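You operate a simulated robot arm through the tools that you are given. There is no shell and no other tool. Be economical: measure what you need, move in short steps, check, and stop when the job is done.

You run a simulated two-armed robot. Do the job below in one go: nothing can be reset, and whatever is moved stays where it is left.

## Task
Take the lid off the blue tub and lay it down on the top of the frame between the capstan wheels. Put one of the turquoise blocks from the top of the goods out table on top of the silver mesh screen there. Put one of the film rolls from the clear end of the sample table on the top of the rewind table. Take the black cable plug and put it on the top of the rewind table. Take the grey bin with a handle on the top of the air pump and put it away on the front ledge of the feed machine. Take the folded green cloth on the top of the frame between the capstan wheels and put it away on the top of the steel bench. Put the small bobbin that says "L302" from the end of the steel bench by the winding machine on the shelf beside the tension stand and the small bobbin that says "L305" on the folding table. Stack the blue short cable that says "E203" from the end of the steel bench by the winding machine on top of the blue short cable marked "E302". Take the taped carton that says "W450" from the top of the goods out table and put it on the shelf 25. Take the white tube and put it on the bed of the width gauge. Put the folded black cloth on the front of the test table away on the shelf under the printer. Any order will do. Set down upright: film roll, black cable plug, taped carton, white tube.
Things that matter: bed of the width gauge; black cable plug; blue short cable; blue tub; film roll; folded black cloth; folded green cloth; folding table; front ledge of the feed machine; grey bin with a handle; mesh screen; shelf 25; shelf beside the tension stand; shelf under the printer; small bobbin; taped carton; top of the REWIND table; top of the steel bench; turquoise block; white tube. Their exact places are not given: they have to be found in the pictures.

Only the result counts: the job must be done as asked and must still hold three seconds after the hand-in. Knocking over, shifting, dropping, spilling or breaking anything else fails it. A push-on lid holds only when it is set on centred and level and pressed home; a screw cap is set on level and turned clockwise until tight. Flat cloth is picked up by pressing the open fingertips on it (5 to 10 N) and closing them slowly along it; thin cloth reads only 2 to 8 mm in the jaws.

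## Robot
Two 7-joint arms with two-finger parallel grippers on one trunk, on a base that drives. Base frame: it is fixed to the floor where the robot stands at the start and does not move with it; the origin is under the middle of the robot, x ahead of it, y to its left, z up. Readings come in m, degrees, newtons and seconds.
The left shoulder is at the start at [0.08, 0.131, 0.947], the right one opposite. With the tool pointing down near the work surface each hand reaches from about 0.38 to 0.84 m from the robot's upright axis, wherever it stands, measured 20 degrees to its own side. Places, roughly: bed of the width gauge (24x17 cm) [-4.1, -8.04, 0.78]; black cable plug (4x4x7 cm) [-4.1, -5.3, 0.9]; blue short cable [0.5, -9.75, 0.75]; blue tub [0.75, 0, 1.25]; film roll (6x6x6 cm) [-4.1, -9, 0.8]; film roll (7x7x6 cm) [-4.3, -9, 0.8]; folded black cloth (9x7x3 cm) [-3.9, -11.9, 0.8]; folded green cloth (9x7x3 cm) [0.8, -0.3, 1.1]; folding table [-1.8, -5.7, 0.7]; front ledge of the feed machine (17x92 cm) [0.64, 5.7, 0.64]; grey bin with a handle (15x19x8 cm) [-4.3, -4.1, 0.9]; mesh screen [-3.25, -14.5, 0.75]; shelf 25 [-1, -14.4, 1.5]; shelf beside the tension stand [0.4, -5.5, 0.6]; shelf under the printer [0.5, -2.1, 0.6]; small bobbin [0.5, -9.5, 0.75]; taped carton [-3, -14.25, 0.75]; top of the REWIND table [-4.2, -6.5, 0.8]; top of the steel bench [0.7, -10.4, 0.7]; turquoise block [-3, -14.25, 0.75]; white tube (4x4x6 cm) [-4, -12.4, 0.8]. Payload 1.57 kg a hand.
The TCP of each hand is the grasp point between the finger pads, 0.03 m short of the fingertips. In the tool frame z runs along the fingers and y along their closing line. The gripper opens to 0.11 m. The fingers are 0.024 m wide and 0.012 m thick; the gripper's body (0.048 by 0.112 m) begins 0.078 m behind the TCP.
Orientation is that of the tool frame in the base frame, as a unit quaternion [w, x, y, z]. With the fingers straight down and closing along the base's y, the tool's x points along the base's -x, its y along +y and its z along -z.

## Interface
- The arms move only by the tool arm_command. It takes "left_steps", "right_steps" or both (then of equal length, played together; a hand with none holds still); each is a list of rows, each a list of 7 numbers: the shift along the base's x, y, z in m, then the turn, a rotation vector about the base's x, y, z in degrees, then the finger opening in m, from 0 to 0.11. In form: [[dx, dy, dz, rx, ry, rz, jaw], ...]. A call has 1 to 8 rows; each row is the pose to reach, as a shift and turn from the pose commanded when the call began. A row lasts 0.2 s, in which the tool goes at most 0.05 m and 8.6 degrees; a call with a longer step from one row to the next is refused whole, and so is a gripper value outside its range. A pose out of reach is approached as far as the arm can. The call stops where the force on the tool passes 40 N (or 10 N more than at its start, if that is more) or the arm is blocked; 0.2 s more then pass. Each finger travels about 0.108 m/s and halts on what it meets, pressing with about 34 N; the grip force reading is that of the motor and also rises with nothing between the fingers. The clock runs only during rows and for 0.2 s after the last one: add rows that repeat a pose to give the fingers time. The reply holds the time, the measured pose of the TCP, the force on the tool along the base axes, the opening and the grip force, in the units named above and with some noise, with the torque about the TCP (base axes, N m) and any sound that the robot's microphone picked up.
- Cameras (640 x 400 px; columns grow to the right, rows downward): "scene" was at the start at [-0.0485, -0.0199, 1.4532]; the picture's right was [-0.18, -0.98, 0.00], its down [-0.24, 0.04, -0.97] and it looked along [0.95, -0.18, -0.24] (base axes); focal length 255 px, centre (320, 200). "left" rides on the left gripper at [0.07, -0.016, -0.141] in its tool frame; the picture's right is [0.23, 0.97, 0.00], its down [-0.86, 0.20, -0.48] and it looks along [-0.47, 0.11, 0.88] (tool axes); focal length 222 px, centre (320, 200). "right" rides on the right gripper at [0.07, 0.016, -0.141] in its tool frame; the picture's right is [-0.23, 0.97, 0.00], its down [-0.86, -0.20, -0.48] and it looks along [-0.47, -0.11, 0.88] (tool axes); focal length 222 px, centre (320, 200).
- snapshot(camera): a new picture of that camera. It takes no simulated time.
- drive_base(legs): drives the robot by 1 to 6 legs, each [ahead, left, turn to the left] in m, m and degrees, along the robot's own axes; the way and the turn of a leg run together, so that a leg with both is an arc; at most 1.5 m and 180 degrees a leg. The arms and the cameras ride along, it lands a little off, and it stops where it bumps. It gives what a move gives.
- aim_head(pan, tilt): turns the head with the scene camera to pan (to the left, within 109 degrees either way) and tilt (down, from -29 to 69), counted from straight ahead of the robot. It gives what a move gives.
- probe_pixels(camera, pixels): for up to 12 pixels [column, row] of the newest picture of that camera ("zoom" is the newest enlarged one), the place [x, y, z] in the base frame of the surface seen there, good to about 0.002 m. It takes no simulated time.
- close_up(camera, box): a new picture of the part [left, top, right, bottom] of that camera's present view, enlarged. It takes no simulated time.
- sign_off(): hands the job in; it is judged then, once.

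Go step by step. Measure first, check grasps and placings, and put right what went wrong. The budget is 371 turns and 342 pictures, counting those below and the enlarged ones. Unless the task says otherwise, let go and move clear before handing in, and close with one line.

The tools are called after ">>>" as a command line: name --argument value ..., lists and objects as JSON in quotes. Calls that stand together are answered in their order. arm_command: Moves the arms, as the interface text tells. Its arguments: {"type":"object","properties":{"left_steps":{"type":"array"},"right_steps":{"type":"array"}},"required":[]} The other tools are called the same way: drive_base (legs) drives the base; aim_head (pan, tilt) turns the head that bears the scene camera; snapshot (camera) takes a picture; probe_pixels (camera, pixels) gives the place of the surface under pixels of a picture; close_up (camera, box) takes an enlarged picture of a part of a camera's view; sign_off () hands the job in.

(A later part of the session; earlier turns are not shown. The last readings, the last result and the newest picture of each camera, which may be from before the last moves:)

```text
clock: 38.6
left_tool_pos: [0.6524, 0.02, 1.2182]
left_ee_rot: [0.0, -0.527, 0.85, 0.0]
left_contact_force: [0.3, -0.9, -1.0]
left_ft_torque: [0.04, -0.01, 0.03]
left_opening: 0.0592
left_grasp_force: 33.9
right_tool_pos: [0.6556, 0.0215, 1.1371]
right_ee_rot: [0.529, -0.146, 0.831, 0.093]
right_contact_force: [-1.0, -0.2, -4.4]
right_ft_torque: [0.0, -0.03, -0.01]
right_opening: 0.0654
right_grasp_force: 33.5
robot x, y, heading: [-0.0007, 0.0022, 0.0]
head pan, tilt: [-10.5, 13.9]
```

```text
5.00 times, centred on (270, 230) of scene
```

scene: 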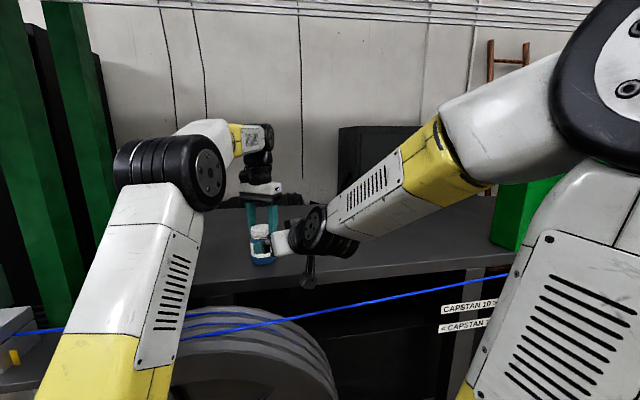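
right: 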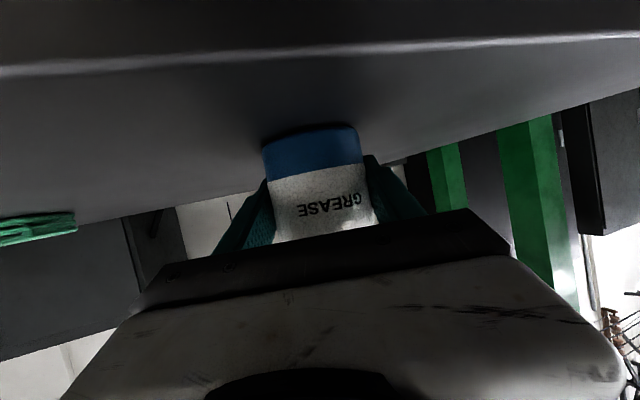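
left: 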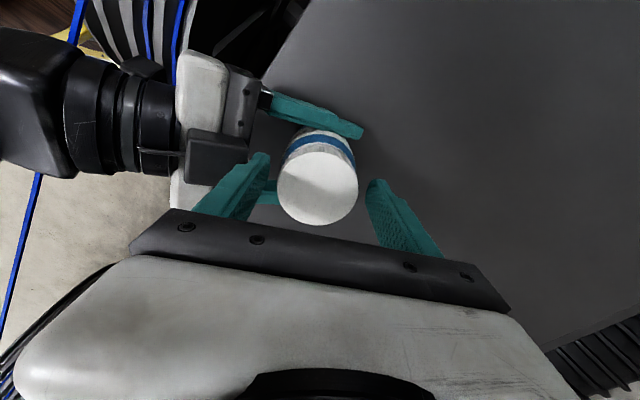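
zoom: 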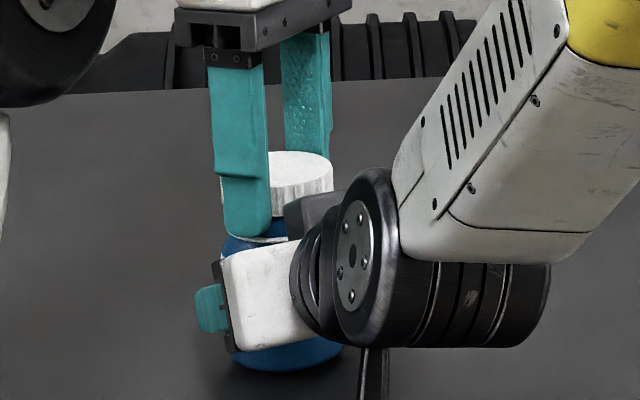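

The cap is free (no force at 1.218). I'll lift it clear and carry it left over the frame top.

>>> arm_command --left_steps '[[0, 0, 0.03, 0, 0, 0, 0.05], [0, 0, 0.05, 0, 0, 0, 0.05], [0, 0.04, 0.05, 0, 0, 0, 0.05], [0, 0.08, 0.05, 0, 0, 0, 0.05], [0, 0.115, 0.045, 0, 0, 0, 0.05], [0, 0.115, 0.01, 0, 0, 0, 0.05], [0, 0.115, -0.03, 0, 0, 0, 0.05]]'

>>> snapshot --camera "scene"

>>> snapshot --camera "left"

```text
clock: 40.2
left_tool_pos: [0.653, 0.1354, 1.1879]
left_ee_rot: [0.0, -0.527, 0.85, -0.001]
left_contact_force: [-0.4, 0.8, 0.0]
left_ft_torque: [0.01, 0.01, 0.01]
left_opening: 0.059
left_grasp_force: 34.4
right_tool_pos: [0.655, 0.0208, 1.1369]
right_ee_rot: [0.53, -0.146, 0.83, 0.093]
right_contact_force: [0.2, 0.0, -3.4]
right_ft_torque: [-0.01, -0.03, 0.0]
right_opening: 0.0654
right_grasp_force: 34.2
robot x, y, heading: [-0.001, 0.0007, -0.1]
head pan, tilt: [-10.5, 13.9]
```

```text
315 pictures are left
```

scene: 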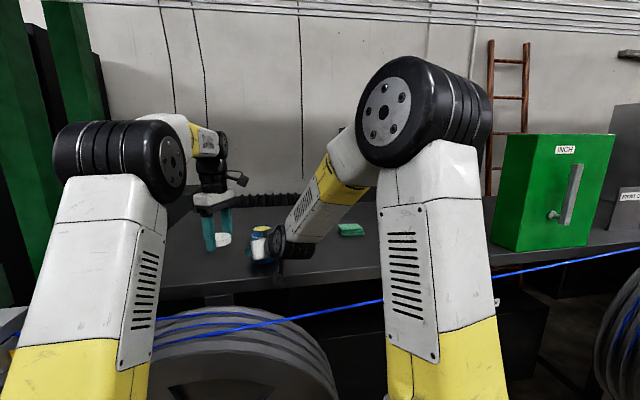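

```text
314 pictures are left
```

left: 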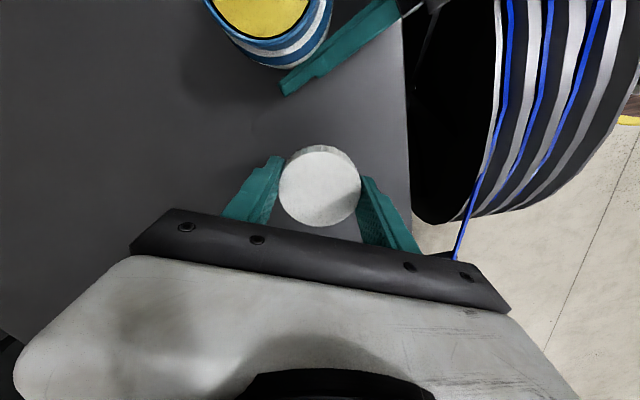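

>>> arm_command --left_steps '[[0.01, 0, -0.025, 0, 0, 0, 0.05], [0.01, 0, -0.045, 0, 0, 0, 0.05], [0.01, 0, -0.053, 0, 0, 0, 0.05], [0.01, 0, -0.056, 0, 0, 0, 0.05]]' --right_steps '[[0, 0, 0, 0, 0, 0, 0.055], [0, 0, -0.001, 0, 0, 0, 0.055], [0, 0, -0.002, 0, 0, 0, 0.055], [0, 0, -0.003, 0, 0, 0, 0.055]]'

>>> close_up --camera "scene" --box '[180, 180, 340, 300]'

```text
clock: 41.2
left_tool_pos: [0.6615, 0.1349, 1.1325]
left_ee_rot: [0.0, -0.526, 0.85, 0.0]
left_contact_force: [-0.7, -0.2, -0.5]
left_ft_torque: [0.04, -0.03, 0.0]
left_opening: 0.0591
left_grasp_force: 34.1
right_tool_pos: [0.6556, 0.0221, 1.1334]
right_ee_rot: [0.53, -0.146, 0.83, 0.093]
right_contact_force: [-0.4, -0.5, -2.6]
right_ft_torque: [-0.05, 0.05, 0.01]
right_opening: 0.0656
right_grasp_force: 33.8
robot x, y, heading: [0.0017, -0.0004, -0.2]
head pan, tilt: [-10.5, 13.9]
```

```text
3.33 times, centred on (260, 240) of scene
```

zoom: 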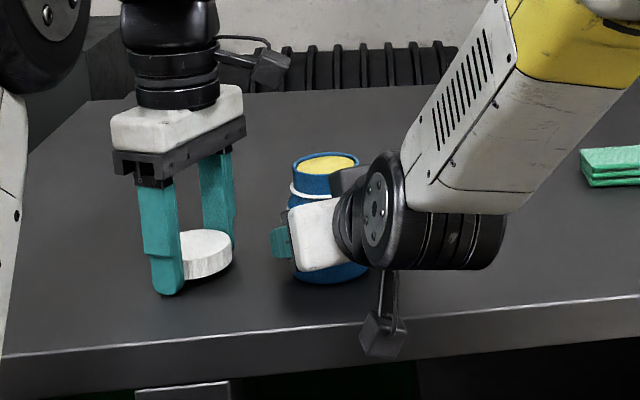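

>>> arm_command --left_steps '[[0, 0, -0.001, 0, 0, 0, 0.05], [0, 0, -0.002, 0, 0, 0, 0.05], [0, 0, -0.002, 0, 0, 0, 0.05]]' --right_steps '[[0, 0, -0.0007, 0, 0, 0, 0.055], [0, 0, -0.0014, 0, 0, 0, 0.055], [0, 0, -0.0014, 0, 0, 0, 0.055]]'

```text
clock: 42.0
left_tool_pos: [0.6625, 0.1337, 1.1304]
left_ee_rot: [0.0, -0.527, 0.85, 0.0]
left_contact_force: [-0.6, 0.5, -0.6]
left_ft_torque: [0.0, -0.02, -0.03]
left_opening: 0.0595
left_grasp_force: 33.8
right_tool_pos: [0.6557, 0.0214, 1.133]
right_ee_rot: [0.532, -0.147, 0.829, 0.094]
right_contact_force: [-2.3, -0.4, 11.2]
right_ft_torque: [-0.24, 0.53, 0.0]
right_opening: 0.0654
right_grasp_force: 34.3
robot x, y, heading: [0.0051, 0.0004, -0.1]
head pan, tilt: [-10.5, 13.9]
```

The tub is on the table (+11 N). I'll open both hands, back the right one out along its approach, and raise the left.

>>> arm_command --left_steps '[[0, 0, 0, 0, 0, 0, 0.07], [0, 0, 0, 0, 0, 0, 0.085], [0, 0, 0.03, 0, 0, 0, 0.085], [0, 0, 0.07, 0, 0, 0, 0.085], [0, 0, 0.11, 0, 0, 0, 0.085], [0, 0, 0.15, 0, 0, 0, 0.085]]' --right_steps '[[0, 0, 0.001, 0, 0, 0, 0.08], [0, 0, 0.001, 0, 0, 0, 0.1], [0, 0, 0.001, 0, 0, 0, 0.1], [-0.032, -0.0122, 0.017, 0, 0, 0, 0.1], [-0.064, -0.0244, 0.033, 0, 0, 0, 0.1], [-0.1, -0.038, 0.052, 0, 0, 0, 0.1]]'

>>> arm_command --right_steps '[[-0.03, -0.015, 0.02, 0, 0, 0, 0.1], [-0.06, -0.05, 0.05, 0, 0, 0, 0.1], [-0.06, -0.1, 0.08, 0, 0, 0, 0.1], [-0.06, -0.15, 0.08, 0, 0, 0, 0.1]]'

>>> snapshot --camera "scene"

```text
clock: 43.4
left_tool_pos: [0.6608, 0.1353, 1.278]
left_ee_rot: [-0.001, -0.526, 0.851, 0.0]
left_contact_force: [-0.2, 0.5, 0.1]
left_ft_torque: [-0.01, -0.01, 0.01]
left_opening: 0.0849
left_grasp_force: 0.0
right_tool_pos: [0.5549, -0.0157, 1.1863]
right_ee_rot: [0.528, -0.146, 0.831, 0.093]
right_contact_force: [-0.2, -0.7, -0.3]
right_ft_torque: [-0.01, -0.01, 0.0]
right_opening: 0.1
right_grasp_force: 0.0
robot x, y, heading: [0.0023, -0.0039, 0.1]
head pan, tilt: [-10.5, 13.9]
```

```text
refused: row 2 steps farther than a row can; nothing moved
```

```text
312 pictures are left
```

scene: 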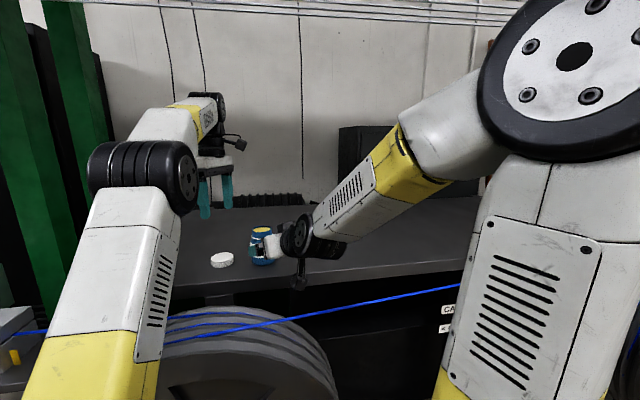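

The lid is laid on the frame. I'll back the right arm off and bring it back to tool-down.

>>> arm_command --right_steps '[[-0.03, -0.015, 0.02, 0, 0, 0, 0.1], [-0.05, -0.05, 0.04, -1.5, 8.04, -2.2, 0.1], [-0.05, -0.09, 0.06, -2.82, 16.1, -4.45, 0.1], [-0.05, -0.13, 0.08, -4.24, 24.1, -6.67, 0.1], [-0.05, -0.165, 0.1, -5.65, 32.1, -8.9, 0.1], [-0.05, -0.2, 0.12, -7.06, 40.2, -11.1, 0.1], [-0.05, -0.23, 0.13, -8.5, 48.2, -13.35, 0.1], [-0.05, -0.25, 0.14, -9.9, 56.3, -15.6, 0.1]]' --left_steps '[[-0.02, 0.01, 0.005, 0, 0, -8, 0.085], [-0.04, 0.02, 0.01, 0, 0, -16, 0.085], [-0.06, 0.03, 0.015, 0, 0, -24, 0.085], [-0.08, 0.04, 0.02, 0, 0, -32, 0.085], [-0.1, 0.05, 0.025, 0, 0, -40, 0.085], [-0.12, 0.06, 0.03, 0, 0, -48, 0.085], [-0.15, 0.06, 0.04, 0, 0, -56, 0.085], [-0.18, 0.06, 0.04, 0, 0, -63, 0.085]]'

>>> aim_head --pan -30 --tilt 50

>>> snapshot --camera "scene"

```text
clock: 45.2
left_tool_pos: [0.4811, 0.1948, 1.3204]
left_ee_rot: [0.0, -0.004, 1.0, 0.001]
left_contact_force: [0.3, 0.3, -0.2]
left_ft_torque: [0.01, 0.02, 0.02]
left_opening: 0.085
left_grasp_force: 0.0
right_tool_pos: [0.504, -0.2682, 1.3241]
right_ee_rot: [0.069, -0.02, 0.997, 0.012]
right_contact_force: [-0.1, -0.8, -0.4]
right_ft_torque: [0.0, 0.0, 0.0]
right_opening: 0.1003
right_grasp_force: 0.1
robot x, y, heading: [0.0019, 0.0001, 0.2]
head pan, tilt: [-10.5, 13.9]
```

```text
clock: 46.2
left_tool_pos: [0.4824, 0.1947, 1.321]
left_ee_rot: [0.0, -0.005, 1.0, 0.0]
left_contact_force: [0.0, -0.5, 0.2]
left_ft_torque: [0.0, -0.01, -0.01]
left_opening: 0.085
left_grasp_force: 0.1
right_tool_pos: [0.5058, -0.2674, 1.3257]
right_ee_rot: [0.07, -0.019, 0.997, 0.013]
right_contact_force: [0.3, 0.0, -0.3]
right_ft_torque: [0.03, -0.01, 0.0]
right_opening: 0.1002
right_grasp_force: 0.0
robot x, y, heading: [-0.001, 0.0015, 0.1]
head pan, tilt: [-30.0, 50.0]
```

```text
311 pictures are left
```

scene: 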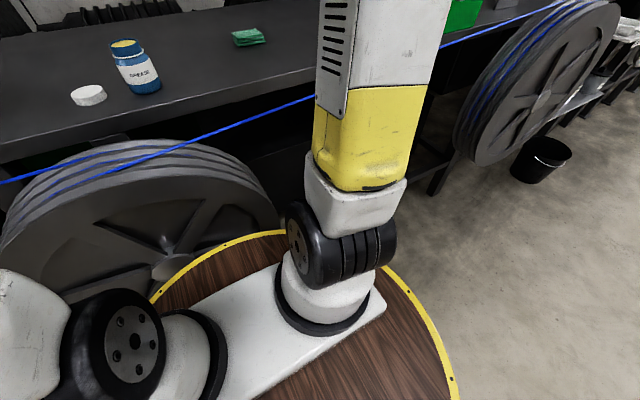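

>>> probe_pixels --camera "scene" --pixels '[[250, 237], [445, 360], [160, 290], [180, 270], [270, 190], [470, 150], [500, 165], [540, 165], [440, 190], [300, 100], [250, 37], [600, 60]]'

```text
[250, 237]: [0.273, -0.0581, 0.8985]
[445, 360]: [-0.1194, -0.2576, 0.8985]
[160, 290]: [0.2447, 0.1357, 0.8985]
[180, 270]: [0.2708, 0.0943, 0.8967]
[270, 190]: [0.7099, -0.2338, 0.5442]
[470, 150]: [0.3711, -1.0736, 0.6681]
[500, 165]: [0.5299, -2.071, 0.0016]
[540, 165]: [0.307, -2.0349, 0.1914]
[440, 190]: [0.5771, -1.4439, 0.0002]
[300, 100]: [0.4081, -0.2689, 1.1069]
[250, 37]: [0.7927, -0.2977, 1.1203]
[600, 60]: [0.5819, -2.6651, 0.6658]
```

>>> aim_head --pan -35 --tilt 15

>>> snapshot --camera "scene"

```text
clock: 47.2
left_tool_pos: [0.4801, 0.1935, 1.3215]
left_ee_rot: [0.0, -0.004, 1.0, 0.0]
left_contact_force: [0.8, -0.8, 0.5]
left_ft_torque: [0.01, -0.01, 0.04]
left_opening: 0.0849
left_grasp_force: 0.0
right_tool_pos: [0.505, -0.2669, 1.3251]
right_ee_rot: [0.071, -0.019, 0.997, 0.012]
right_contact_force: [-0.2, -0.3, -0.6]
right_ft_torque: [-0.02, -0.01, -0.01]
right_opening: 0.1
right_grasp_force: 0.1
robot x, y, heading: [-0.0003, 0.0011, 0.1]
head pan, tilt: [-35.0, 15.0]
```

```text
310 pictures are left
```

scene: 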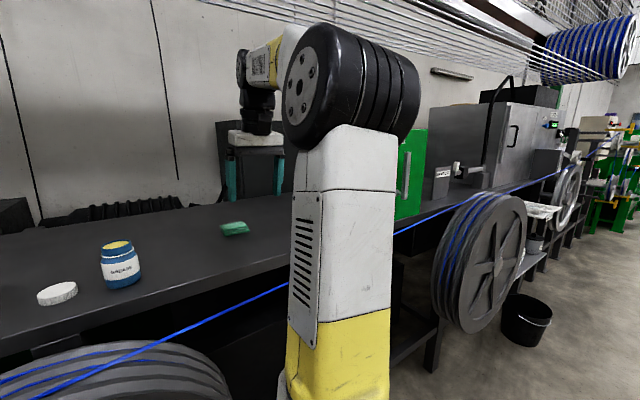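

>>> probe_pixels --camera "scene" --pixels '[[405, 205], [420, 200], [425, 140], [485, 170], [460, 290], [440, 300], [430, 215], [235, 224], [225, 230], [247, 230]]'

```text
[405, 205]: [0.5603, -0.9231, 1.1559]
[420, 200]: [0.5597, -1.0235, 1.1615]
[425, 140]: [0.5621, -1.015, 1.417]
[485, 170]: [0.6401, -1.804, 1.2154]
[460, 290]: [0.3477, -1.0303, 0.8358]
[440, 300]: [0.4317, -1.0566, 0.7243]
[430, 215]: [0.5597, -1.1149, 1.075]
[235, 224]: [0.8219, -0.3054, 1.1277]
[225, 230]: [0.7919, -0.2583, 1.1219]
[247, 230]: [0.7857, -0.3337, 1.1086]
```

I'll tuck the right hand back, then drive 0.35 m right and a little forward, into the gap between the wheels.

>>> arm_command --right_steps '[[-0.04, 0, 0, -0.7, 4, -1, 0.1], [-0.08, 0, 0, -1.4, 8, -2, 0.1], [-0.12, 0, 0, -1.4, 8, -2, 0.1]]'

>>> drive_base --legs '[[0, -0.37, 0], [0.06, 0, 0]]'

>>> aim_head --pan 0 --tilt 25

>>> snapshot --camera "scene"

```text
clock: 48.0
left_tool_pos: [0.481, 0.1944, 1.3201]
left_ee_rot: [0.0, -0.004, 1.0, 0.0]
left_contact_force: [0.3, -0.1, -0.7]
left_ft_torque: [-0.01, 0.04, 0.03]
left_opening: 0.0848
left_grasp_force: 0.1
right_tool_pos: [0.388, -0.2671, 1.324]
right_ee_rot: [-0.001, -0.001, 1.0, 0.0]
right_contact_force: [0.7, 0.8, -0.1]
right_ft_torque: [0.01, 0.07, -0.01]
right_opening: 0.1001
right_grasp_force: 0.0
robot x, y, heading: [0.0034, -0.0019, -0.0]
head pan, tilt: [-35.0, 15.0]
```

```text
clock: 51.0
left_tool_pos: [0.5405, -0.1711, 1.3212]
left_ee_rot: [0.0, -0.006, 1.0, 0.0]
left_contact_force: [0.6, -0.6, 0.3]
left_ft_torque: [-0.02, -0.03, 0.02]
left_opening: 0.085
left_grasp_force: 0.1
right_tool_pos: [0.45, -0.6329, 1.3245]
right_ee_rot: [-0.001, -0.004, 1.0, 0.0]
right_contact_force: [0.8, 0.4, -0.1]
right_ft_torque: [0.01, -0.01, 0.02]
right_opening: 0.1001
right_grasp_force: 0.0
robot x, y, heading: [0.0589, -0.3631, 0.4]
head pan, tilt: [-35.0, 15.0]
```

```text
clock: 52.0
left_tool_pos: [0.5408, -0.1706, 1.3219]
left_ee_rot: [0.0, -0.007, 1.0, 0.0]
left_contact_force: [-0.1, -0.6, -0.7]
left_ft_torque: [0.0, 0.0, -0.01]
left_opening: 0.0848
left_grasp_force: 0.1
right_tool_pos: [0.4494, -0.634, 1.3254]
right_ee_rot: [0.0, -0.004, 1.0, 0.0]
right_contact_force: [-0.6, 0.0, -0.6]
right_ft_torque: [0.01, 0.0, 0.03]
right_opening: 0.1003
right_grasp_force: 0.1
robot x, y, heading: [0.0589, -0.3628, 0.4]
head pan, tilt: [0.0, 25.0]
```

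```text
309 pictures are left
```

scene: 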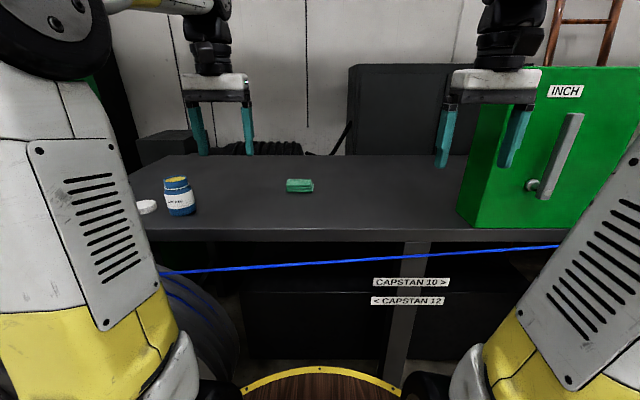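

>>> close_up --camera "scene" --box '[270, 165, 334, 205]'

>>> probe_pixels --camera "zoom" --pixels '[[170, 150], [390, 155], [420, 180], [430, 260], [180, 260], [300, 200], [400, 145], [200, 250], [430, 200], [300, 270]]'

```text
10.00 times, centred on (302, 185) of scene
```

zoom: 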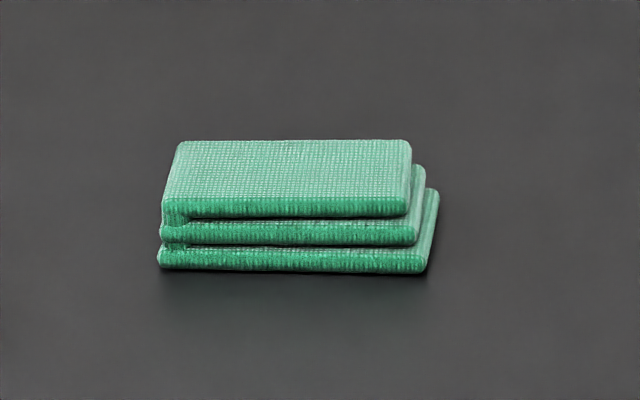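

```text
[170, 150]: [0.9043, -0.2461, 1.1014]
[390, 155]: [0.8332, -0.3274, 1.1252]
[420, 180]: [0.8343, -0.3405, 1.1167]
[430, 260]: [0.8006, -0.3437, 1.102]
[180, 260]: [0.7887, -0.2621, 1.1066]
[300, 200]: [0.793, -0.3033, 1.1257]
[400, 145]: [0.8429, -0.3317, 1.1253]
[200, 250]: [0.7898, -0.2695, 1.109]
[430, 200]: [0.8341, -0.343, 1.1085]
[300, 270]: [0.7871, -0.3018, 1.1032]
```

The cloth's long side runs along y (‑0.257 to ‑0.343), centred at (0.818, ‑0.301) with its top at 1.126. I'll move the left hand above it.

>>> arm_command --left_steps '[[0.035, -0.016, -0.015, 0, 0, 0, 0.11], [0.07, -0.032, -0.03, 0, 0, 0, 0.11], [0.105, -0.049, -0.045, 0, 0, 0, 0.11], [0.14, -0.066, -0.06, 0, 0, 0, 0.11], [0.175, -0.082, -0.075, 0, 0, 0, 0.11], [0.21, -0.098, -0.09, 0, 0, 0, 0.11], [0.245, -0.115, -0.105, 0, 0, 0, 0.11], [0.277, -0.13, -0.12, 0, 0, 0, 0.11]]'

>>> snapshot --camera "left"

```text
clock: 53.8
left_tool_pos: [0.7916, -0.2929, 1.2005]
left_ee_rot: [0.001, -0.006, 1.0, -0.001]
left_contact_force: [0.2, 0.1, -0.2]
left_ft_torque: [-0.05, -0.09, -0.02]
left_opening: 0.11
left_grasp_force: 0.0
left hand out of reach, approached as far as the arm can: row 7, 8
right_tool_pos: [0.4483, -0.6343, 1.3245]
right_ee_rot: [0.001, -0.003, 1.0, -0.001]
right_contact_force: [-1.2, 0.6, 0.9]
right_ft_torque: [-0.07, -0.13, 0.0]
right_opening: 0.1001
right_grasp_force: 0.1
robot x, y, heading: [0.0621, -0.3676, 0.4]
head pan, tilt: [0.0, 25.0]
```

```text
307 pictures are left
```

left: 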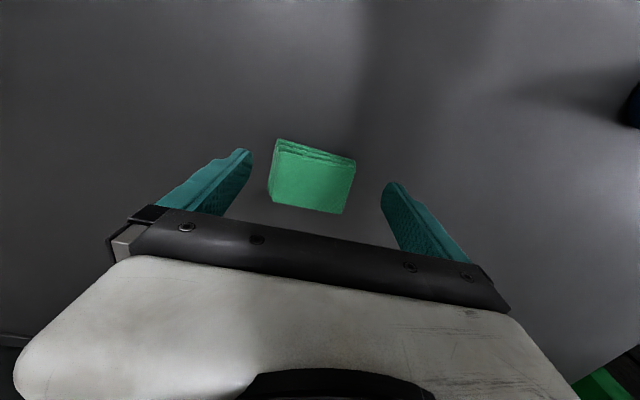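

>>> drive_base --legs '[[0.04, 0, 0]]'

>>> snapshot --camera "left"

>>> probe_pixels --camera "left" --pixels '[[312, 190], [275, 180], [348, 190], [275, 145], [350, 163], [300, 200]]'

```text
clock: 54.6
left_tool_pos: [0.832, -0.2931, 1.1982]
left_ee_rot: [0.0, -0.006, 1.0, 0.0]
left_contact_force: [-1.2, 0.7, -0.3]
left_ft_torque: [0.01, 0.0, -0.01]
left_opening: 0.1101
left_grasp_force: 0.2
right_tool_pos: [0.4887, -0.6343, 1.3246]
right_ee_rot: [0.0, -0.003, 1.0, -0.001]
right_contact_force: [-0.7, 0.0, 0.5]
right_ft_torque: [0.01, -0.06, 0.03]
right_opening: 0.1002
right_grasp_force: 0.2
robot x, y, heading: [0.1003, -0.3642, 0.2]
head pan, tilt: [0.0, 25.0]
```

```text
306 pictures are left
```

left: 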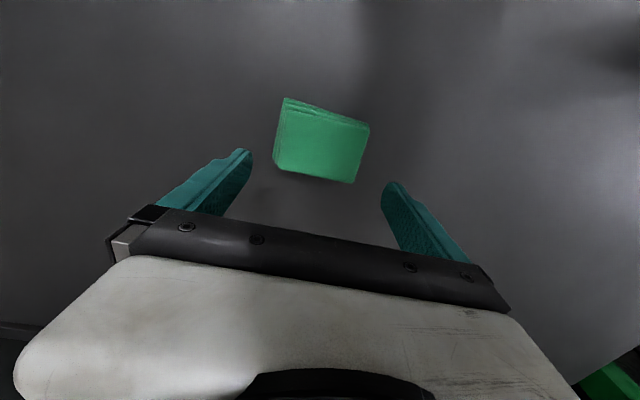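

```text
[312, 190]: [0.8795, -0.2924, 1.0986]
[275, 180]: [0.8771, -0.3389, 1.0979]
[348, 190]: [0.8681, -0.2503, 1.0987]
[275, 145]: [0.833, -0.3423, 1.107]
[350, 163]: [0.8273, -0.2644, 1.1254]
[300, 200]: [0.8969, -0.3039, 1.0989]
```

>>> arm_command --left_steps '[[-0.014, -0.008, 0, 0, 0, 0, 0.11], [-0.014, -0.008, -0.03, 0, 0, 0, 0.11], [-0.014, -0.008, -0.045, 0, 0, 0, 0.11]]'

>>> snapshot --camera "left"

>>> close_up --camera "scene" --box '[250, 125, 378, 205]'

```text
clock: 55.4
left_tool_pos: [0.8192, -0.3044, 1.155]
left_ee_rot: [0.0, -0.006, 1.0, 0.0]
left_contact_force: [-0.8, -0.5, 0.0]
left_ft_torque: [0.01, -0.02, 0.0]
left_opening: 0.1101
left_grasp_force: 0.0
right_tool_pos: [0.4894, -0.6331, 1.3245]
right_ee_rot: [-0.001, -0.004, 1.0, 0.0]
right_contact_force: [-0.8, -0.1, -0.1]
right_ft_torque: [-0.01, -0.02, 0.03]
right_opening: 0.1001
right_grasp_force: 0.0
robot x, y, heading: [0.1018, -0.366, 0.2]
head pan, tilt: [0.0, 25.0]
```

```text
305 pictures are left
```

left: 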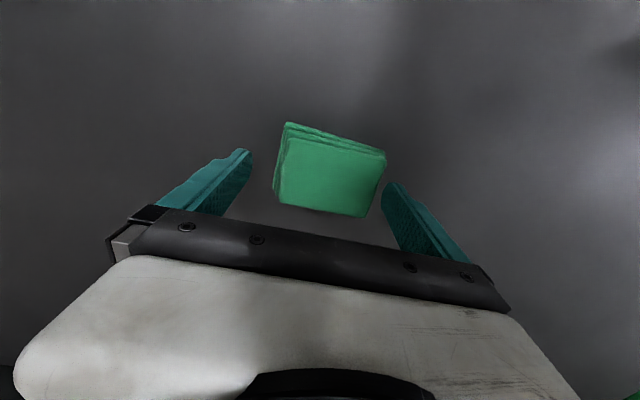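

```text
5.00 times, centred on (314, 165) of scene
```

zoom: 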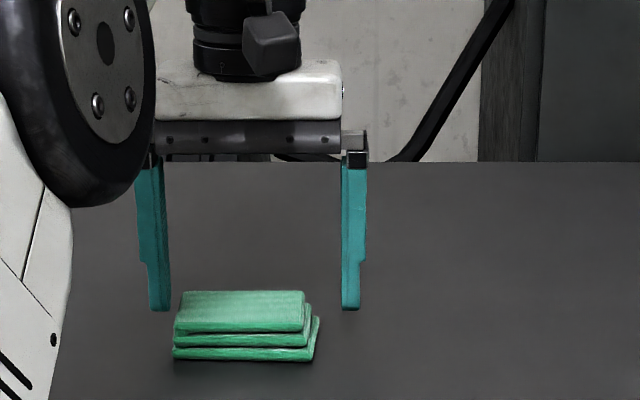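

>>> arm_command --left_steps '[[0, 0.001, -0.01, 0, 0, 0, 0.11], [0, 0.001, -0.022, 0, 0, 0, 0.11], [0, 0.001, -0.022, 0, 0, 0, 0.09], [0, 0.001, -0.022, 0, 0, 0, 0.075], [0, 0.001, -0.022, 0, 0, 0, 0.06], [0, 0.001, -0.022, 0, 0, 0, 0.06]]'

>>> close_up --camera "scene" --box '[250, 125, 378, 205]'

```text
clock: 56.8
left_tool_pos: [0.8183, -0.3006, 1.1328]
left_ee_rot: [0.001, -0.006, 1.0, -0.001]
left_contact_force: [-0.1, 1.3, 1.1]
left_ft_torque: [0.04, 0.0, -0.04]
left_opening: 0.0889
left_grasp_force: 34.1
right_tool_pos: [0.4882, -0.6338, 1.3253]
right_ee_rot: [0.0, -0.003, 1.0, 0.0]
right_contact_force: [0.2, 0.2, -1.0]
right_ft_torque: [0.0, -0.01, 0.01]
right_opening: 0.0999
right_grasp_force: 0.0
robot x, y, heading: [0.0984, -0.3671, 0.5]
head pan, tilt: [0.0, 25.0]
```

```text
5.00 times, centred on (314, 165) of scene
```

zoom: 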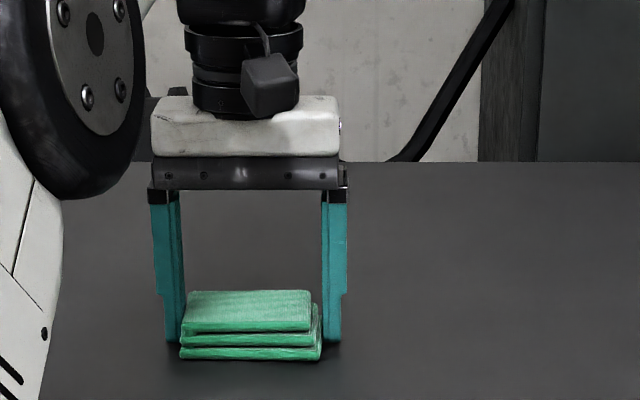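

The cloth is gripped at 89 mm. I'll lift it and pull it back.

>>> arm_command --left_steps '[[0, 0, 0.04, 0, 0, 0, 0.06], [0, 0, 0.08, 0, 0, 0, 0.06], [-0.04, 0.01, 0.1, 0, 0, 0, 0.06], [-0.08, 0.03, 0.12, 0, 0, 0, 0.06], [-0.12, 0.05, 0.135, 0, 0, 0, 0.06], [-0.16, 0.07, 0.15, 0, 0, 0, 0.06], [-0.2, 0.08, 0.165, 0, 0, 0, 0.06], [-0.24, 0.09, 0.18, 0, 0, 0, 0.06]]'

>>> snapshot --camera "scene"

```text
clock: 58.6
left_tool_pos: [0.5774, -0.2096, 1.3142]
left_ee_rot: [-0.001, -0.006, 1.0, 0.0]
left_contact_force: [0.1, 0.5, -0.3]
left_ft_torque: [0.0, 0.05, -0.01]
left_opening: 0.089
left_grasp_force: 33.9
right_tool_pos: [0.4898, -0.6337, 1.3248]
right_ee_rot: [0.0, -0.003, 1.0, -0.001]
right_contact_force: [-0.5, 0.1, -0.4]
right_ft_torque: [-0.01, 0.04, 0.01]
right_opening: 0.1
right_grasp_force: 0.0
robot x, y, heading: [0.0993, -0.3679, 0.2]
head pan, tilt: [0.0, 25.0]
```

```text
302 pictures are left
```

scene: 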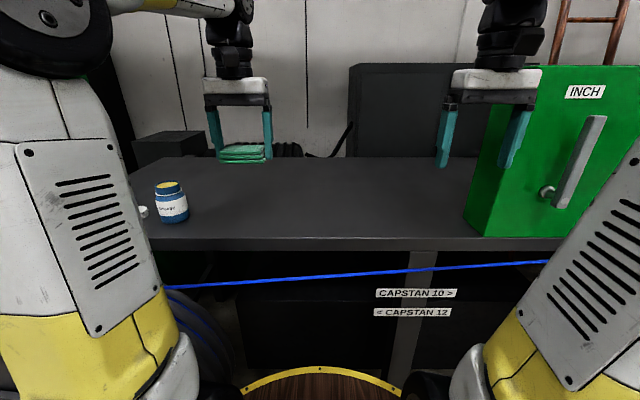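

>>> drive_base --legs '[[-0.65, 0, 0], [0, 0, -90]]'

>>> aim_head --pan 0 --tilt 12

>>> snapshot --camera "scene"

```text
clock: 66.0
left_tool_pos: [-0.3687, -0.8443, 1.3153]
left_ee_rot: [0.0, 0.695, 0.719, 0.0]
left_contact_force: [0.4, 0.5, -1.3]
left_ft_torque: [0.02, 0.0, 0.01]
left_opening: 0.0891
left_grasp_force: 34.0
right_tool_pos: [-0.7952, -0.7655, 1.3236]
right_ee_rot: [0.0, 0.697, 0.717, 0.001]
right_contact_force: [0.2, 0.9, 0.1]
right_ft_torque: [0.02, 0.02, -0.02]
right_opening: 0.0999
right_grasp_force: 0.1
robot x, y, heading: [-0.5361, -0.3717, -88.5]
head pan, tilt: [0.0, 25.0]
```

```text
clock: 66.7
left_tool_pos: [-0.3689, -0.843, 1.3154]
left_ee_rot: [0.0, 0.695, 0.719, 0.0]
left_contact_force: [0.1, -0.3, -0.9]
left_ft_torque: [0.02, 0.02, 0.0]
left_opening: 0.0888
left_grasp_force: 33.6
right_tool_pos: [-0.7952, -0.7648, 1.3242]
right_ee_rot: [0.0, 0.698, 0.716, 0.0]
right_contact_force: [0.5, -0.2, 0.0]
right_ft_torque: [0.0, 0.03, -0.01]
right_opening: 0.1001
right_grasp_force: 0.1
robot x, y, heading: [-0.5375, -0.3727, -88.5]
head pan, tilt: [0.0, 12.0]
```

```text
301 pictures are left
```

scene: 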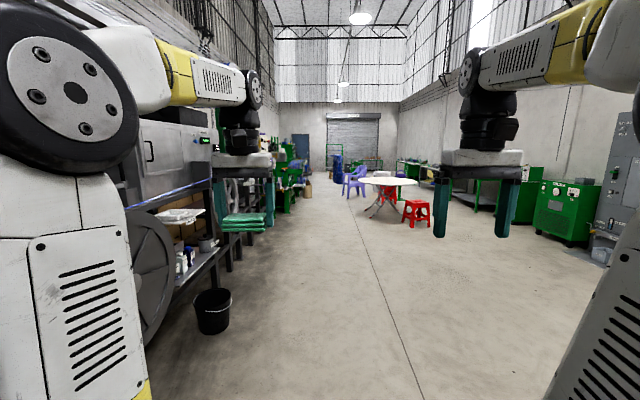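

>>> probe_pixels --camera "scene" --pixels '[[350, 190], [405, 222], [365, 182], [298, 190], [275, 200], [337, 175], [305, 195], [213, 310], [290, 205]]'

```text
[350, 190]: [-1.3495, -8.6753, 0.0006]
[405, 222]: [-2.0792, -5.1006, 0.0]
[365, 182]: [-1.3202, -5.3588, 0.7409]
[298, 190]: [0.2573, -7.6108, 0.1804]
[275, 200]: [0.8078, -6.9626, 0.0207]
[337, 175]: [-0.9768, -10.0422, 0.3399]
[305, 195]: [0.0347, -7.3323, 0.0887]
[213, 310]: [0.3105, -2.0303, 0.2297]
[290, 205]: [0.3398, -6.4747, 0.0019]
```

The aisle along x≈‑0.5 is clear. I'll drive south about 6 m and look again.

>>> drive_base --legs '[[0, 0, -1.5], [1.5, 0, 0], [1.5, 0, 0], [1.5, 0, 0], [1.5, 0, 0]]'

>>> snapshot --camera "scene"

```text
clock: 95.5
left_tool_pos: [-0.3356, -6.8255, 1.3135]
left_ee_rot: [0.0, 0.701, 0.713, 0.001]
left_contact_force: [0.3, 0.9, 0.1]
left_ft_torque: [0.02, -0.03, -0.01]
left_opening: 0.0885
left_grasp_force: 33.5
right_tool_pos: [-0.762, -6.7394, 1.3251]
right_ee_rot: [0.0, 0.703, 0.711, 0.0]
right_contact_force: [-1.0, 0.0, -0.3]
right_ft_torque: [0.0, -0.01, 0.01]
right_opening: 0.1001
right_grasp_force: 0.2
robot x, y, heading: [-0.4975, -6.3499, -89.7]
head pan, tilt: [0.0, 12.0]
```

```text
300 pictures are left
```

scene: 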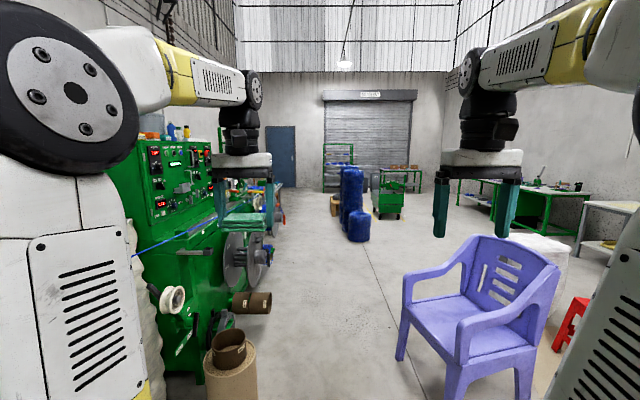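

>>> probe_pixels --camera "scene" --pixels '[[400, 355], [405, 270], [347, 236], [342, 200], [250, 370], [270, 300], [275, 235], [285, 185], [278, 200], [295, 235], [375, 215], [268, 255]]'

```text
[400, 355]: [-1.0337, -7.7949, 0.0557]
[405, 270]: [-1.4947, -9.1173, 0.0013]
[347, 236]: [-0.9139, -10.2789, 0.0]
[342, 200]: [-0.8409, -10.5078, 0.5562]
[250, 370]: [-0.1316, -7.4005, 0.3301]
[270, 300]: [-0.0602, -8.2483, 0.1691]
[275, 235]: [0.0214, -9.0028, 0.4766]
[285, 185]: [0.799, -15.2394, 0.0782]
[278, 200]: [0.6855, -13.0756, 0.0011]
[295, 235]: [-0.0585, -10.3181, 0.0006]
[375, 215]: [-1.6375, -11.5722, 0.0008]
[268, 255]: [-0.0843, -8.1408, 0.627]
```

>>> drive_base --legs '[[0, -0.08, -0.3], [1.4, 0, 0], [1.2, 0, 0]]'

>>> snapshot --camera "scene"

>>> aim_head --pan 60 --tilt 20

>>> snapshot --camera "scene"

```text
clock: 108.8
left_tool_pos: [-0.3904, -9.409, 1.3153]
left_ee_rot: [0.0, 0.702, 0.712, -0.001]
left_contact_force: [-0.1, 0.5, 0.0]
left_ft_torque: [0.04, 0.04, -0.03]
left_opening: 0.089
left_grasp_force: 34.3
right_tool_pos: [-0.8148, -9.3214, 1.3244]
right_ee_rot: [0.0, 0.704, 0.71, -0.001]
right_contact_force: [-0.1, -0.1, 0.0]
right_ft_torque: [-0.05, 0.03, 0.0]
right_opening: 0.0999
right_grasp_force: 0.1
robot x, y, heading: [-0.5512, -8.9284, -89.4]
head pan, tilt: [0.0, 12.0]
```

```text
299 pictures are left
```

scene: 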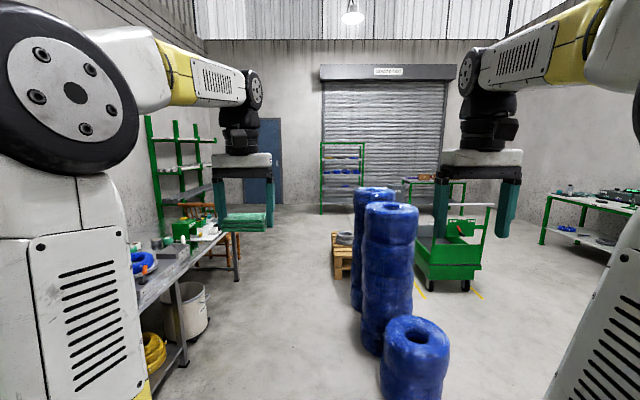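

```text
clock: 110.1
left_tool_pos: [-0.3899, -9.4079, 1.3148]
left_ee_rot: [0.0, 0.702, 0.712, -0.001]
left_contact_force: [1.0, -0.8, -0.1]
left_ft_torque: [-0.01, 0.03, -0.01]
left_opening: 0.0887
left_grasp_force: 33.3
right_tool_pos: [-0.8147, -9.3215, 1.325]
right_ee_rot: [0.0, 0.704, 0.71, 0.0]
right_contact_force: [0.5, 0.8, 0.2]
right_ft_torque: [0.0, 0.04, 0.03]
right_opening: 0.1001
right_grasp_force: 0.0
robot x, y, heading: [-0.5491, -8.9316, -89.5]
head pan, tilt: [60.0, 20.0]
```

```text
298 pictures are left
```

scene: 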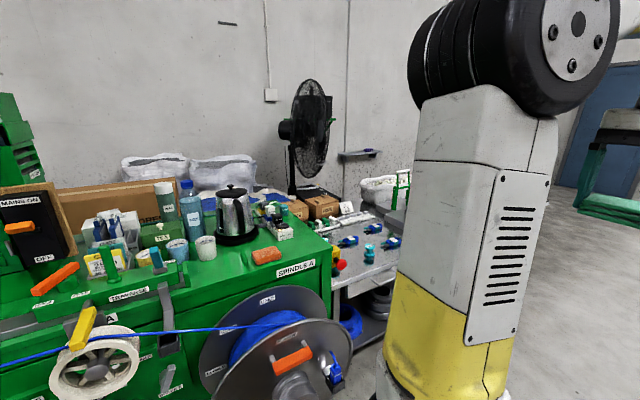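

>>> probe_pixels --camera "scene" --pixels '[[235, 185], [320, 290], [335, 290], [365, 285], [350, 240], [390, 240], [375, 245], [275, 345], [165, 185]]'

>>> drive_base --legs '[[0.3, 0, 0], [0, 0, 89.5]]'

>>> aim_head --pan -20 --tilt 25

>>> snapshot --camera "scene"

```text
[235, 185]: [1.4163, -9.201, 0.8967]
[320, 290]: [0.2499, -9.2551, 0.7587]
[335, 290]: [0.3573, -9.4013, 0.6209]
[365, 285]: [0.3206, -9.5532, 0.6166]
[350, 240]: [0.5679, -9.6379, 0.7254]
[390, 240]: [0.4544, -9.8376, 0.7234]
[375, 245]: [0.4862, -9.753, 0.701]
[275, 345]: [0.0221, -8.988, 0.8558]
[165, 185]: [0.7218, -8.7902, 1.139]
```

```text
clock: 115.9
left_tool_pos: [-0.0717, -9.072, 1.314]
left_ee_rot: [0.0, -0.005, 1.0, 0.0]
left_contact_force: [0.7, 0.2, 0.2]
left_ft_torque: [0.01, 0.0, -0.03]
left_opening: 0.0886
left_grasp_force: 33.5
right_tool_pos: [-0.1601, -9.4963, 1.3235]
right_ee_rot: [0.0, -0.002, 1.0, 0.0]
right_contact_force: [0.6, 1.2, 0.0]
right_ft_torque: [0.02, -0.03, -0.01]
right_opening: 0.1001
right_grasp_force: 0.0
robot x, y, heading: [-0.5495, -9.2293, -0.1]
head pan, tilt: [60.0, 20.0]
```

```text
clock: 117.5
left_tool_pos: [-0.0711, -9.0712, 1.3153]
left_ee_rot: [0.0, -0.005, 1.0, 0.0]
left_contact_force: [0.4, 0.7, -0.1]
left_ft_torque: [-0.02, -0.03, 0.0]
left_opening: 0.0884
left_grasp_force: 33.9
right_tool_pos: [-0.1603, -9.4965, 1.3241]
right_ee_rot: [0.0, -0.003, 1.0, 0.0]
right_contact_force: [-0.7, 0.3, 0.0]
right_ft_torque: [0.0, 0.04, 0.0]
right_opening: 0.0999
right_grasp_force: 0.1
robot x, y, heading: [-0.5494, -9.2272, 0.1]
head pan, tilt: [-20.0, 25.0]
```

```text
297 pictures are left
```

scene: 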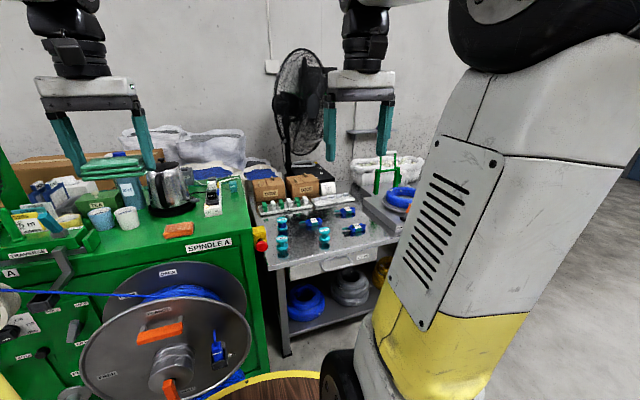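

>>> drive_base --legs '[[0, -0.25, 0], [0.33, -0.37, 0]]'

>>> aim_head --pan 0 --tilt 35

>>> snapshot --camera "scene"

```text
clock: 121.8
left_tool_pos: [0.2596, -9.6867, 1.314]
left_ee_rot: [0.001, -0.004, 1.0, -0.001]
left_contact_force: [0.0, -0.3, -0.8]
left_ft_torque: [0.01, 0.01, 0.02]
left_opening: 0.0889
left_grasp_force: 33.9
right_tool_pos: [0.1714, -10.112, 1.3245]
right_ee_rot: [0.0, -0.001, 1.0, 0.0]
right_contact_force: [0.4, -0.5, 0.3]
right_ft_torque: [-0.01, 0.02, -0.05]
right_opening: 0.0999
right_grasp_force: 0.1
robot x, y, heading: [-0.2171, -9.8436, -0.1]
head pan, tilt: [-20.0, 25.0]
```

```text
clock: 122.6
left_tool_pos: [0.2594, -9.6876, 1.3146]
left_ee_rot: [-0.001, -0.004, 1.0, 0.001]
left_contact_force: [0.2, -0.6, 0.0]
left_ft_torque: [-0.03, 0.01, 0.01]
left_opening: 0.0889
left_grasp_force: 34.3
right_tool_pos: [0.1704, -10.1119, 1.3246]
right_ee_rot: [0.0, -0.002, 1.0, 0.0]
right_contact_force: [0.1, -0.1, -0.1]
right_ft_torque: [0.01, 0.03, -0.02]
right_opening: 0.0999
right_grasp_force: 0.0
robot x, y, heading: [-0.2181, -9.8427, -0.1]
head pan, tilt: [0.0, 35.0]
```

```text
296 pictures are left
```

scene: 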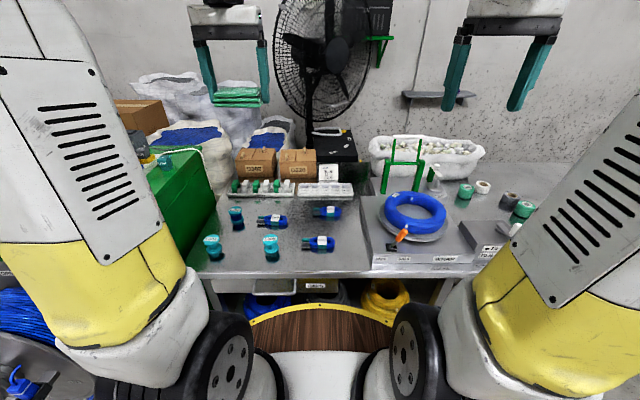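

>>> close_up --camera "scene" --box '[190, 170, 350, 270]'

>>> close_up --camera "scene" --box '[340, 110, 580, 270]'

>>> probe_pixels --camera "scene" --pixels '[[440, 260], [460, 210], [430, 245], [500, 180], [540, 195], [470, 230], [350, 180], [350, 210], [520, 180], [375, 255], [380, 240], [350, 150]]'

```text
4.00 times, centred on (270, 220) of scene
```

zoom: 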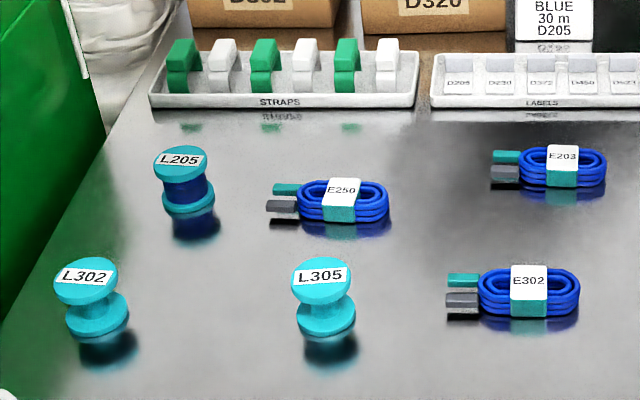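

```text
2.50 times, centred on (460, 190) of scene
```

zoom: 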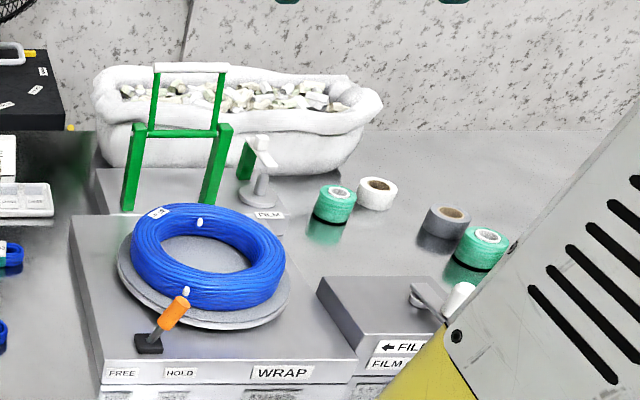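

```text
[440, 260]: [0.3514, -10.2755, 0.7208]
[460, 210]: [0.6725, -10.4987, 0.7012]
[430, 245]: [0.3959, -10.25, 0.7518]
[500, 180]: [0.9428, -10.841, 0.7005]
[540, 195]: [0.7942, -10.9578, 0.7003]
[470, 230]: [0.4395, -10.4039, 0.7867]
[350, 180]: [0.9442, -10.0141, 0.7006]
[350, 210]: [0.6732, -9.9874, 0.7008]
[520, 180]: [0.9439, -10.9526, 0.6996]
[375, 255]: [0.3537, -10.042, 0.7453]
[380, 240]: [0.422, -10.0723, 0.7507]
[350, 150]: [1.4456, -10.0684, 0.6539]
```

>>> probe_pixels --camera "zoom" --pixels '[[285, 215], [320, 275], [335, 226], [370, 210], [430, 275], [430, 245], [380, 245], [400, 262], [300, 290], [290, 250], [250, 190], [350, 262]]'

```text
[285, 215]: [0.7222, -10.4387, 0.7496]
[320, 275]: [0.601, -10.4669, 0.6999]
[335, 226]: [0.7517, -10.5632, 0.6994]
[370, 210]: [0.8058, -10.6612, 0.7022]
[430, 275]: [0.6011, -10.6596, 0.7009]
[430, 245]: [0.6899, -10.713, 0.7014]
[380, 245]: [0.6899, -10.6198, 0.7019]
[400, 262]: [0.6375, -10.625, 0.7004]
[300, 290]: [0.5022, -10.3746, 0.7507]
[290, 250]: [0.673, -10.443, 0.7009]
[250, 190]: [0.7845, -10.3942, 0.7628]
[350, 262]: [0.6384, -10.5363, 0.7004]
```

Free bench top lies around (0.66, ‑10.57) between the wrap platform, the FILM box and the rolls. I'll check the floor to the right before strafing there.

>>> aim_head --pan -50 --tilt 38

>>> snapshot --camera "scene"

```text
clock: 123.8
left_tool_pos: [0.2603, -9.6868, 1.3149]
left_ee_rot: [0.0, -0.004, 1.0, 0.0]
left_contact_force: [0.3, -0.7, -0.7]
left_ft_torque: [0.03, 0.0, 0.0]
left_opening: 0.0888
left_grasp_force: 34.3
right_tool_pos: [0.1697, -10.1116, 1.3252]
right_ee_rot: [0.001, -0.003, 1.0, 0.0]
right_contact_force: [0.4, -0.2, 1.0]
right_ft_torque: [-0.01, -0.02, -0.01]
right_opening: 0.1
right_grasp_force: 0.0
robot x, y, heading: [-0.2188, -9.8403, -0.1]
head pan, tilt: [-50.0, 38.0]
```

```text
293 pictures are left
```

scene: 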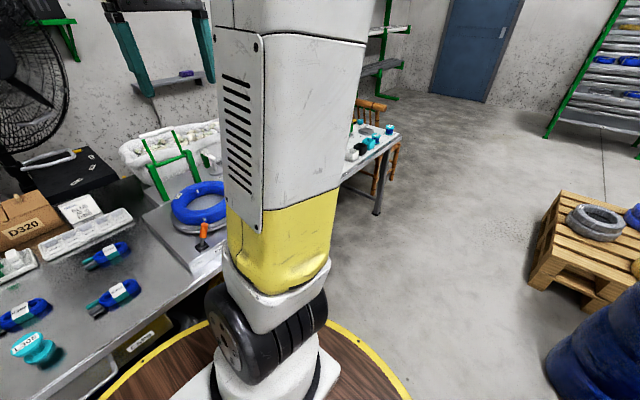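

>>> drive_base --legs '[[0, -0.87, 0], [0.08, 0, 0]]'

>>> aim_head --pan 0 --tilt 35

>>> snapshot --camera "scene"

```text
clock: 129.0
left_tool_pos: [0.3346, -10.5478, 1.314]
left_ee_rot: [0.001, 0.005, 1.0, -0.001]
left_contact_force: [-0.3, 0.7, 0.1]
left_ft_torque: [0.02, -0.03, 0.02]
left_opening: 0.0889
left_grasp_force: 34.1
right_tool_pos: [0.2399, -10.9688, 1.3239]
right_ee_rot: [0.0, 0.008, 1.0, 0.0]
right_contact_force: [-0.2, -0.2, -0.8]
right_ft_torque: [-0.02, -0.05, -0.03]
right_opening: 0.1002
right_grasp_force: 0.0
robot x, y, heading: [-0.145, -10.6952, -0.9]
head pan, tilt: [-50.0, 38.0]
```

```text
clock: 130.2
left_tool_pos: [0.3347, -10.547, 1.3145]
left_ee_rot: [0.0, 0.004, 1.0, 0.0]
left_contact_force: [-0.8, -0.1, -1.5]
left_ft_torque: [0.01, 0.0, 0.01]
left_opening: 0.0888
left_grasp_force: 33.9
right_tool_pos: [0.239, -10.9714, 1.3253]
right_ee_rot: [0.0, 0.007, 1.0, 0.0]
right_contact_force: [0.2, -0.4, -0.1]
right_ft_torque: [0.0, 0.0, -0.02]
right_opening: 0.1002
right_grasp_force: 0.0
robot x, y, heading: [-0.1444, -10.6947, -1.2]
head pan, tilt: [0.0, 35.0]
```

```text
292 pictures are left
```

scene: 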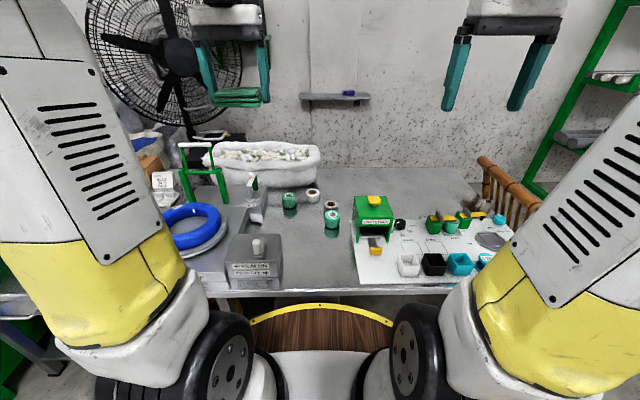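

>>> probe_pixels --camera "scene" --pixels '[[310, 250], [315, 275], [285, 270], [352, 270], [290, 225], [330, 232], [280, 235], [300, 220], [350, 245], [420, 180]]'

```text
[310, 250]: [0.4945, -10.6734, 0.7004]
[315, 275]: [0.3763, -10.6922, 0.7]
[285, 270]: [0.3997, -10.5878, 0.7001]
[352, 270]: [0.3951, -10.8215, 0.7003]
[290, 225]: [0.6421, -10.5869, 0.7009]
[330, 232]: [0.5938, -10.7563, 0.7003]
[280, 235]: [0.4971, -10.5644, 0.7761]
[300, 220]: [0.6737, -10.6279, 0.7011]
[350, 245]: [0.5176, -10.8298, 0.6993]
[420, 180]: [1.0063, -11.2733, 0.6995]
```

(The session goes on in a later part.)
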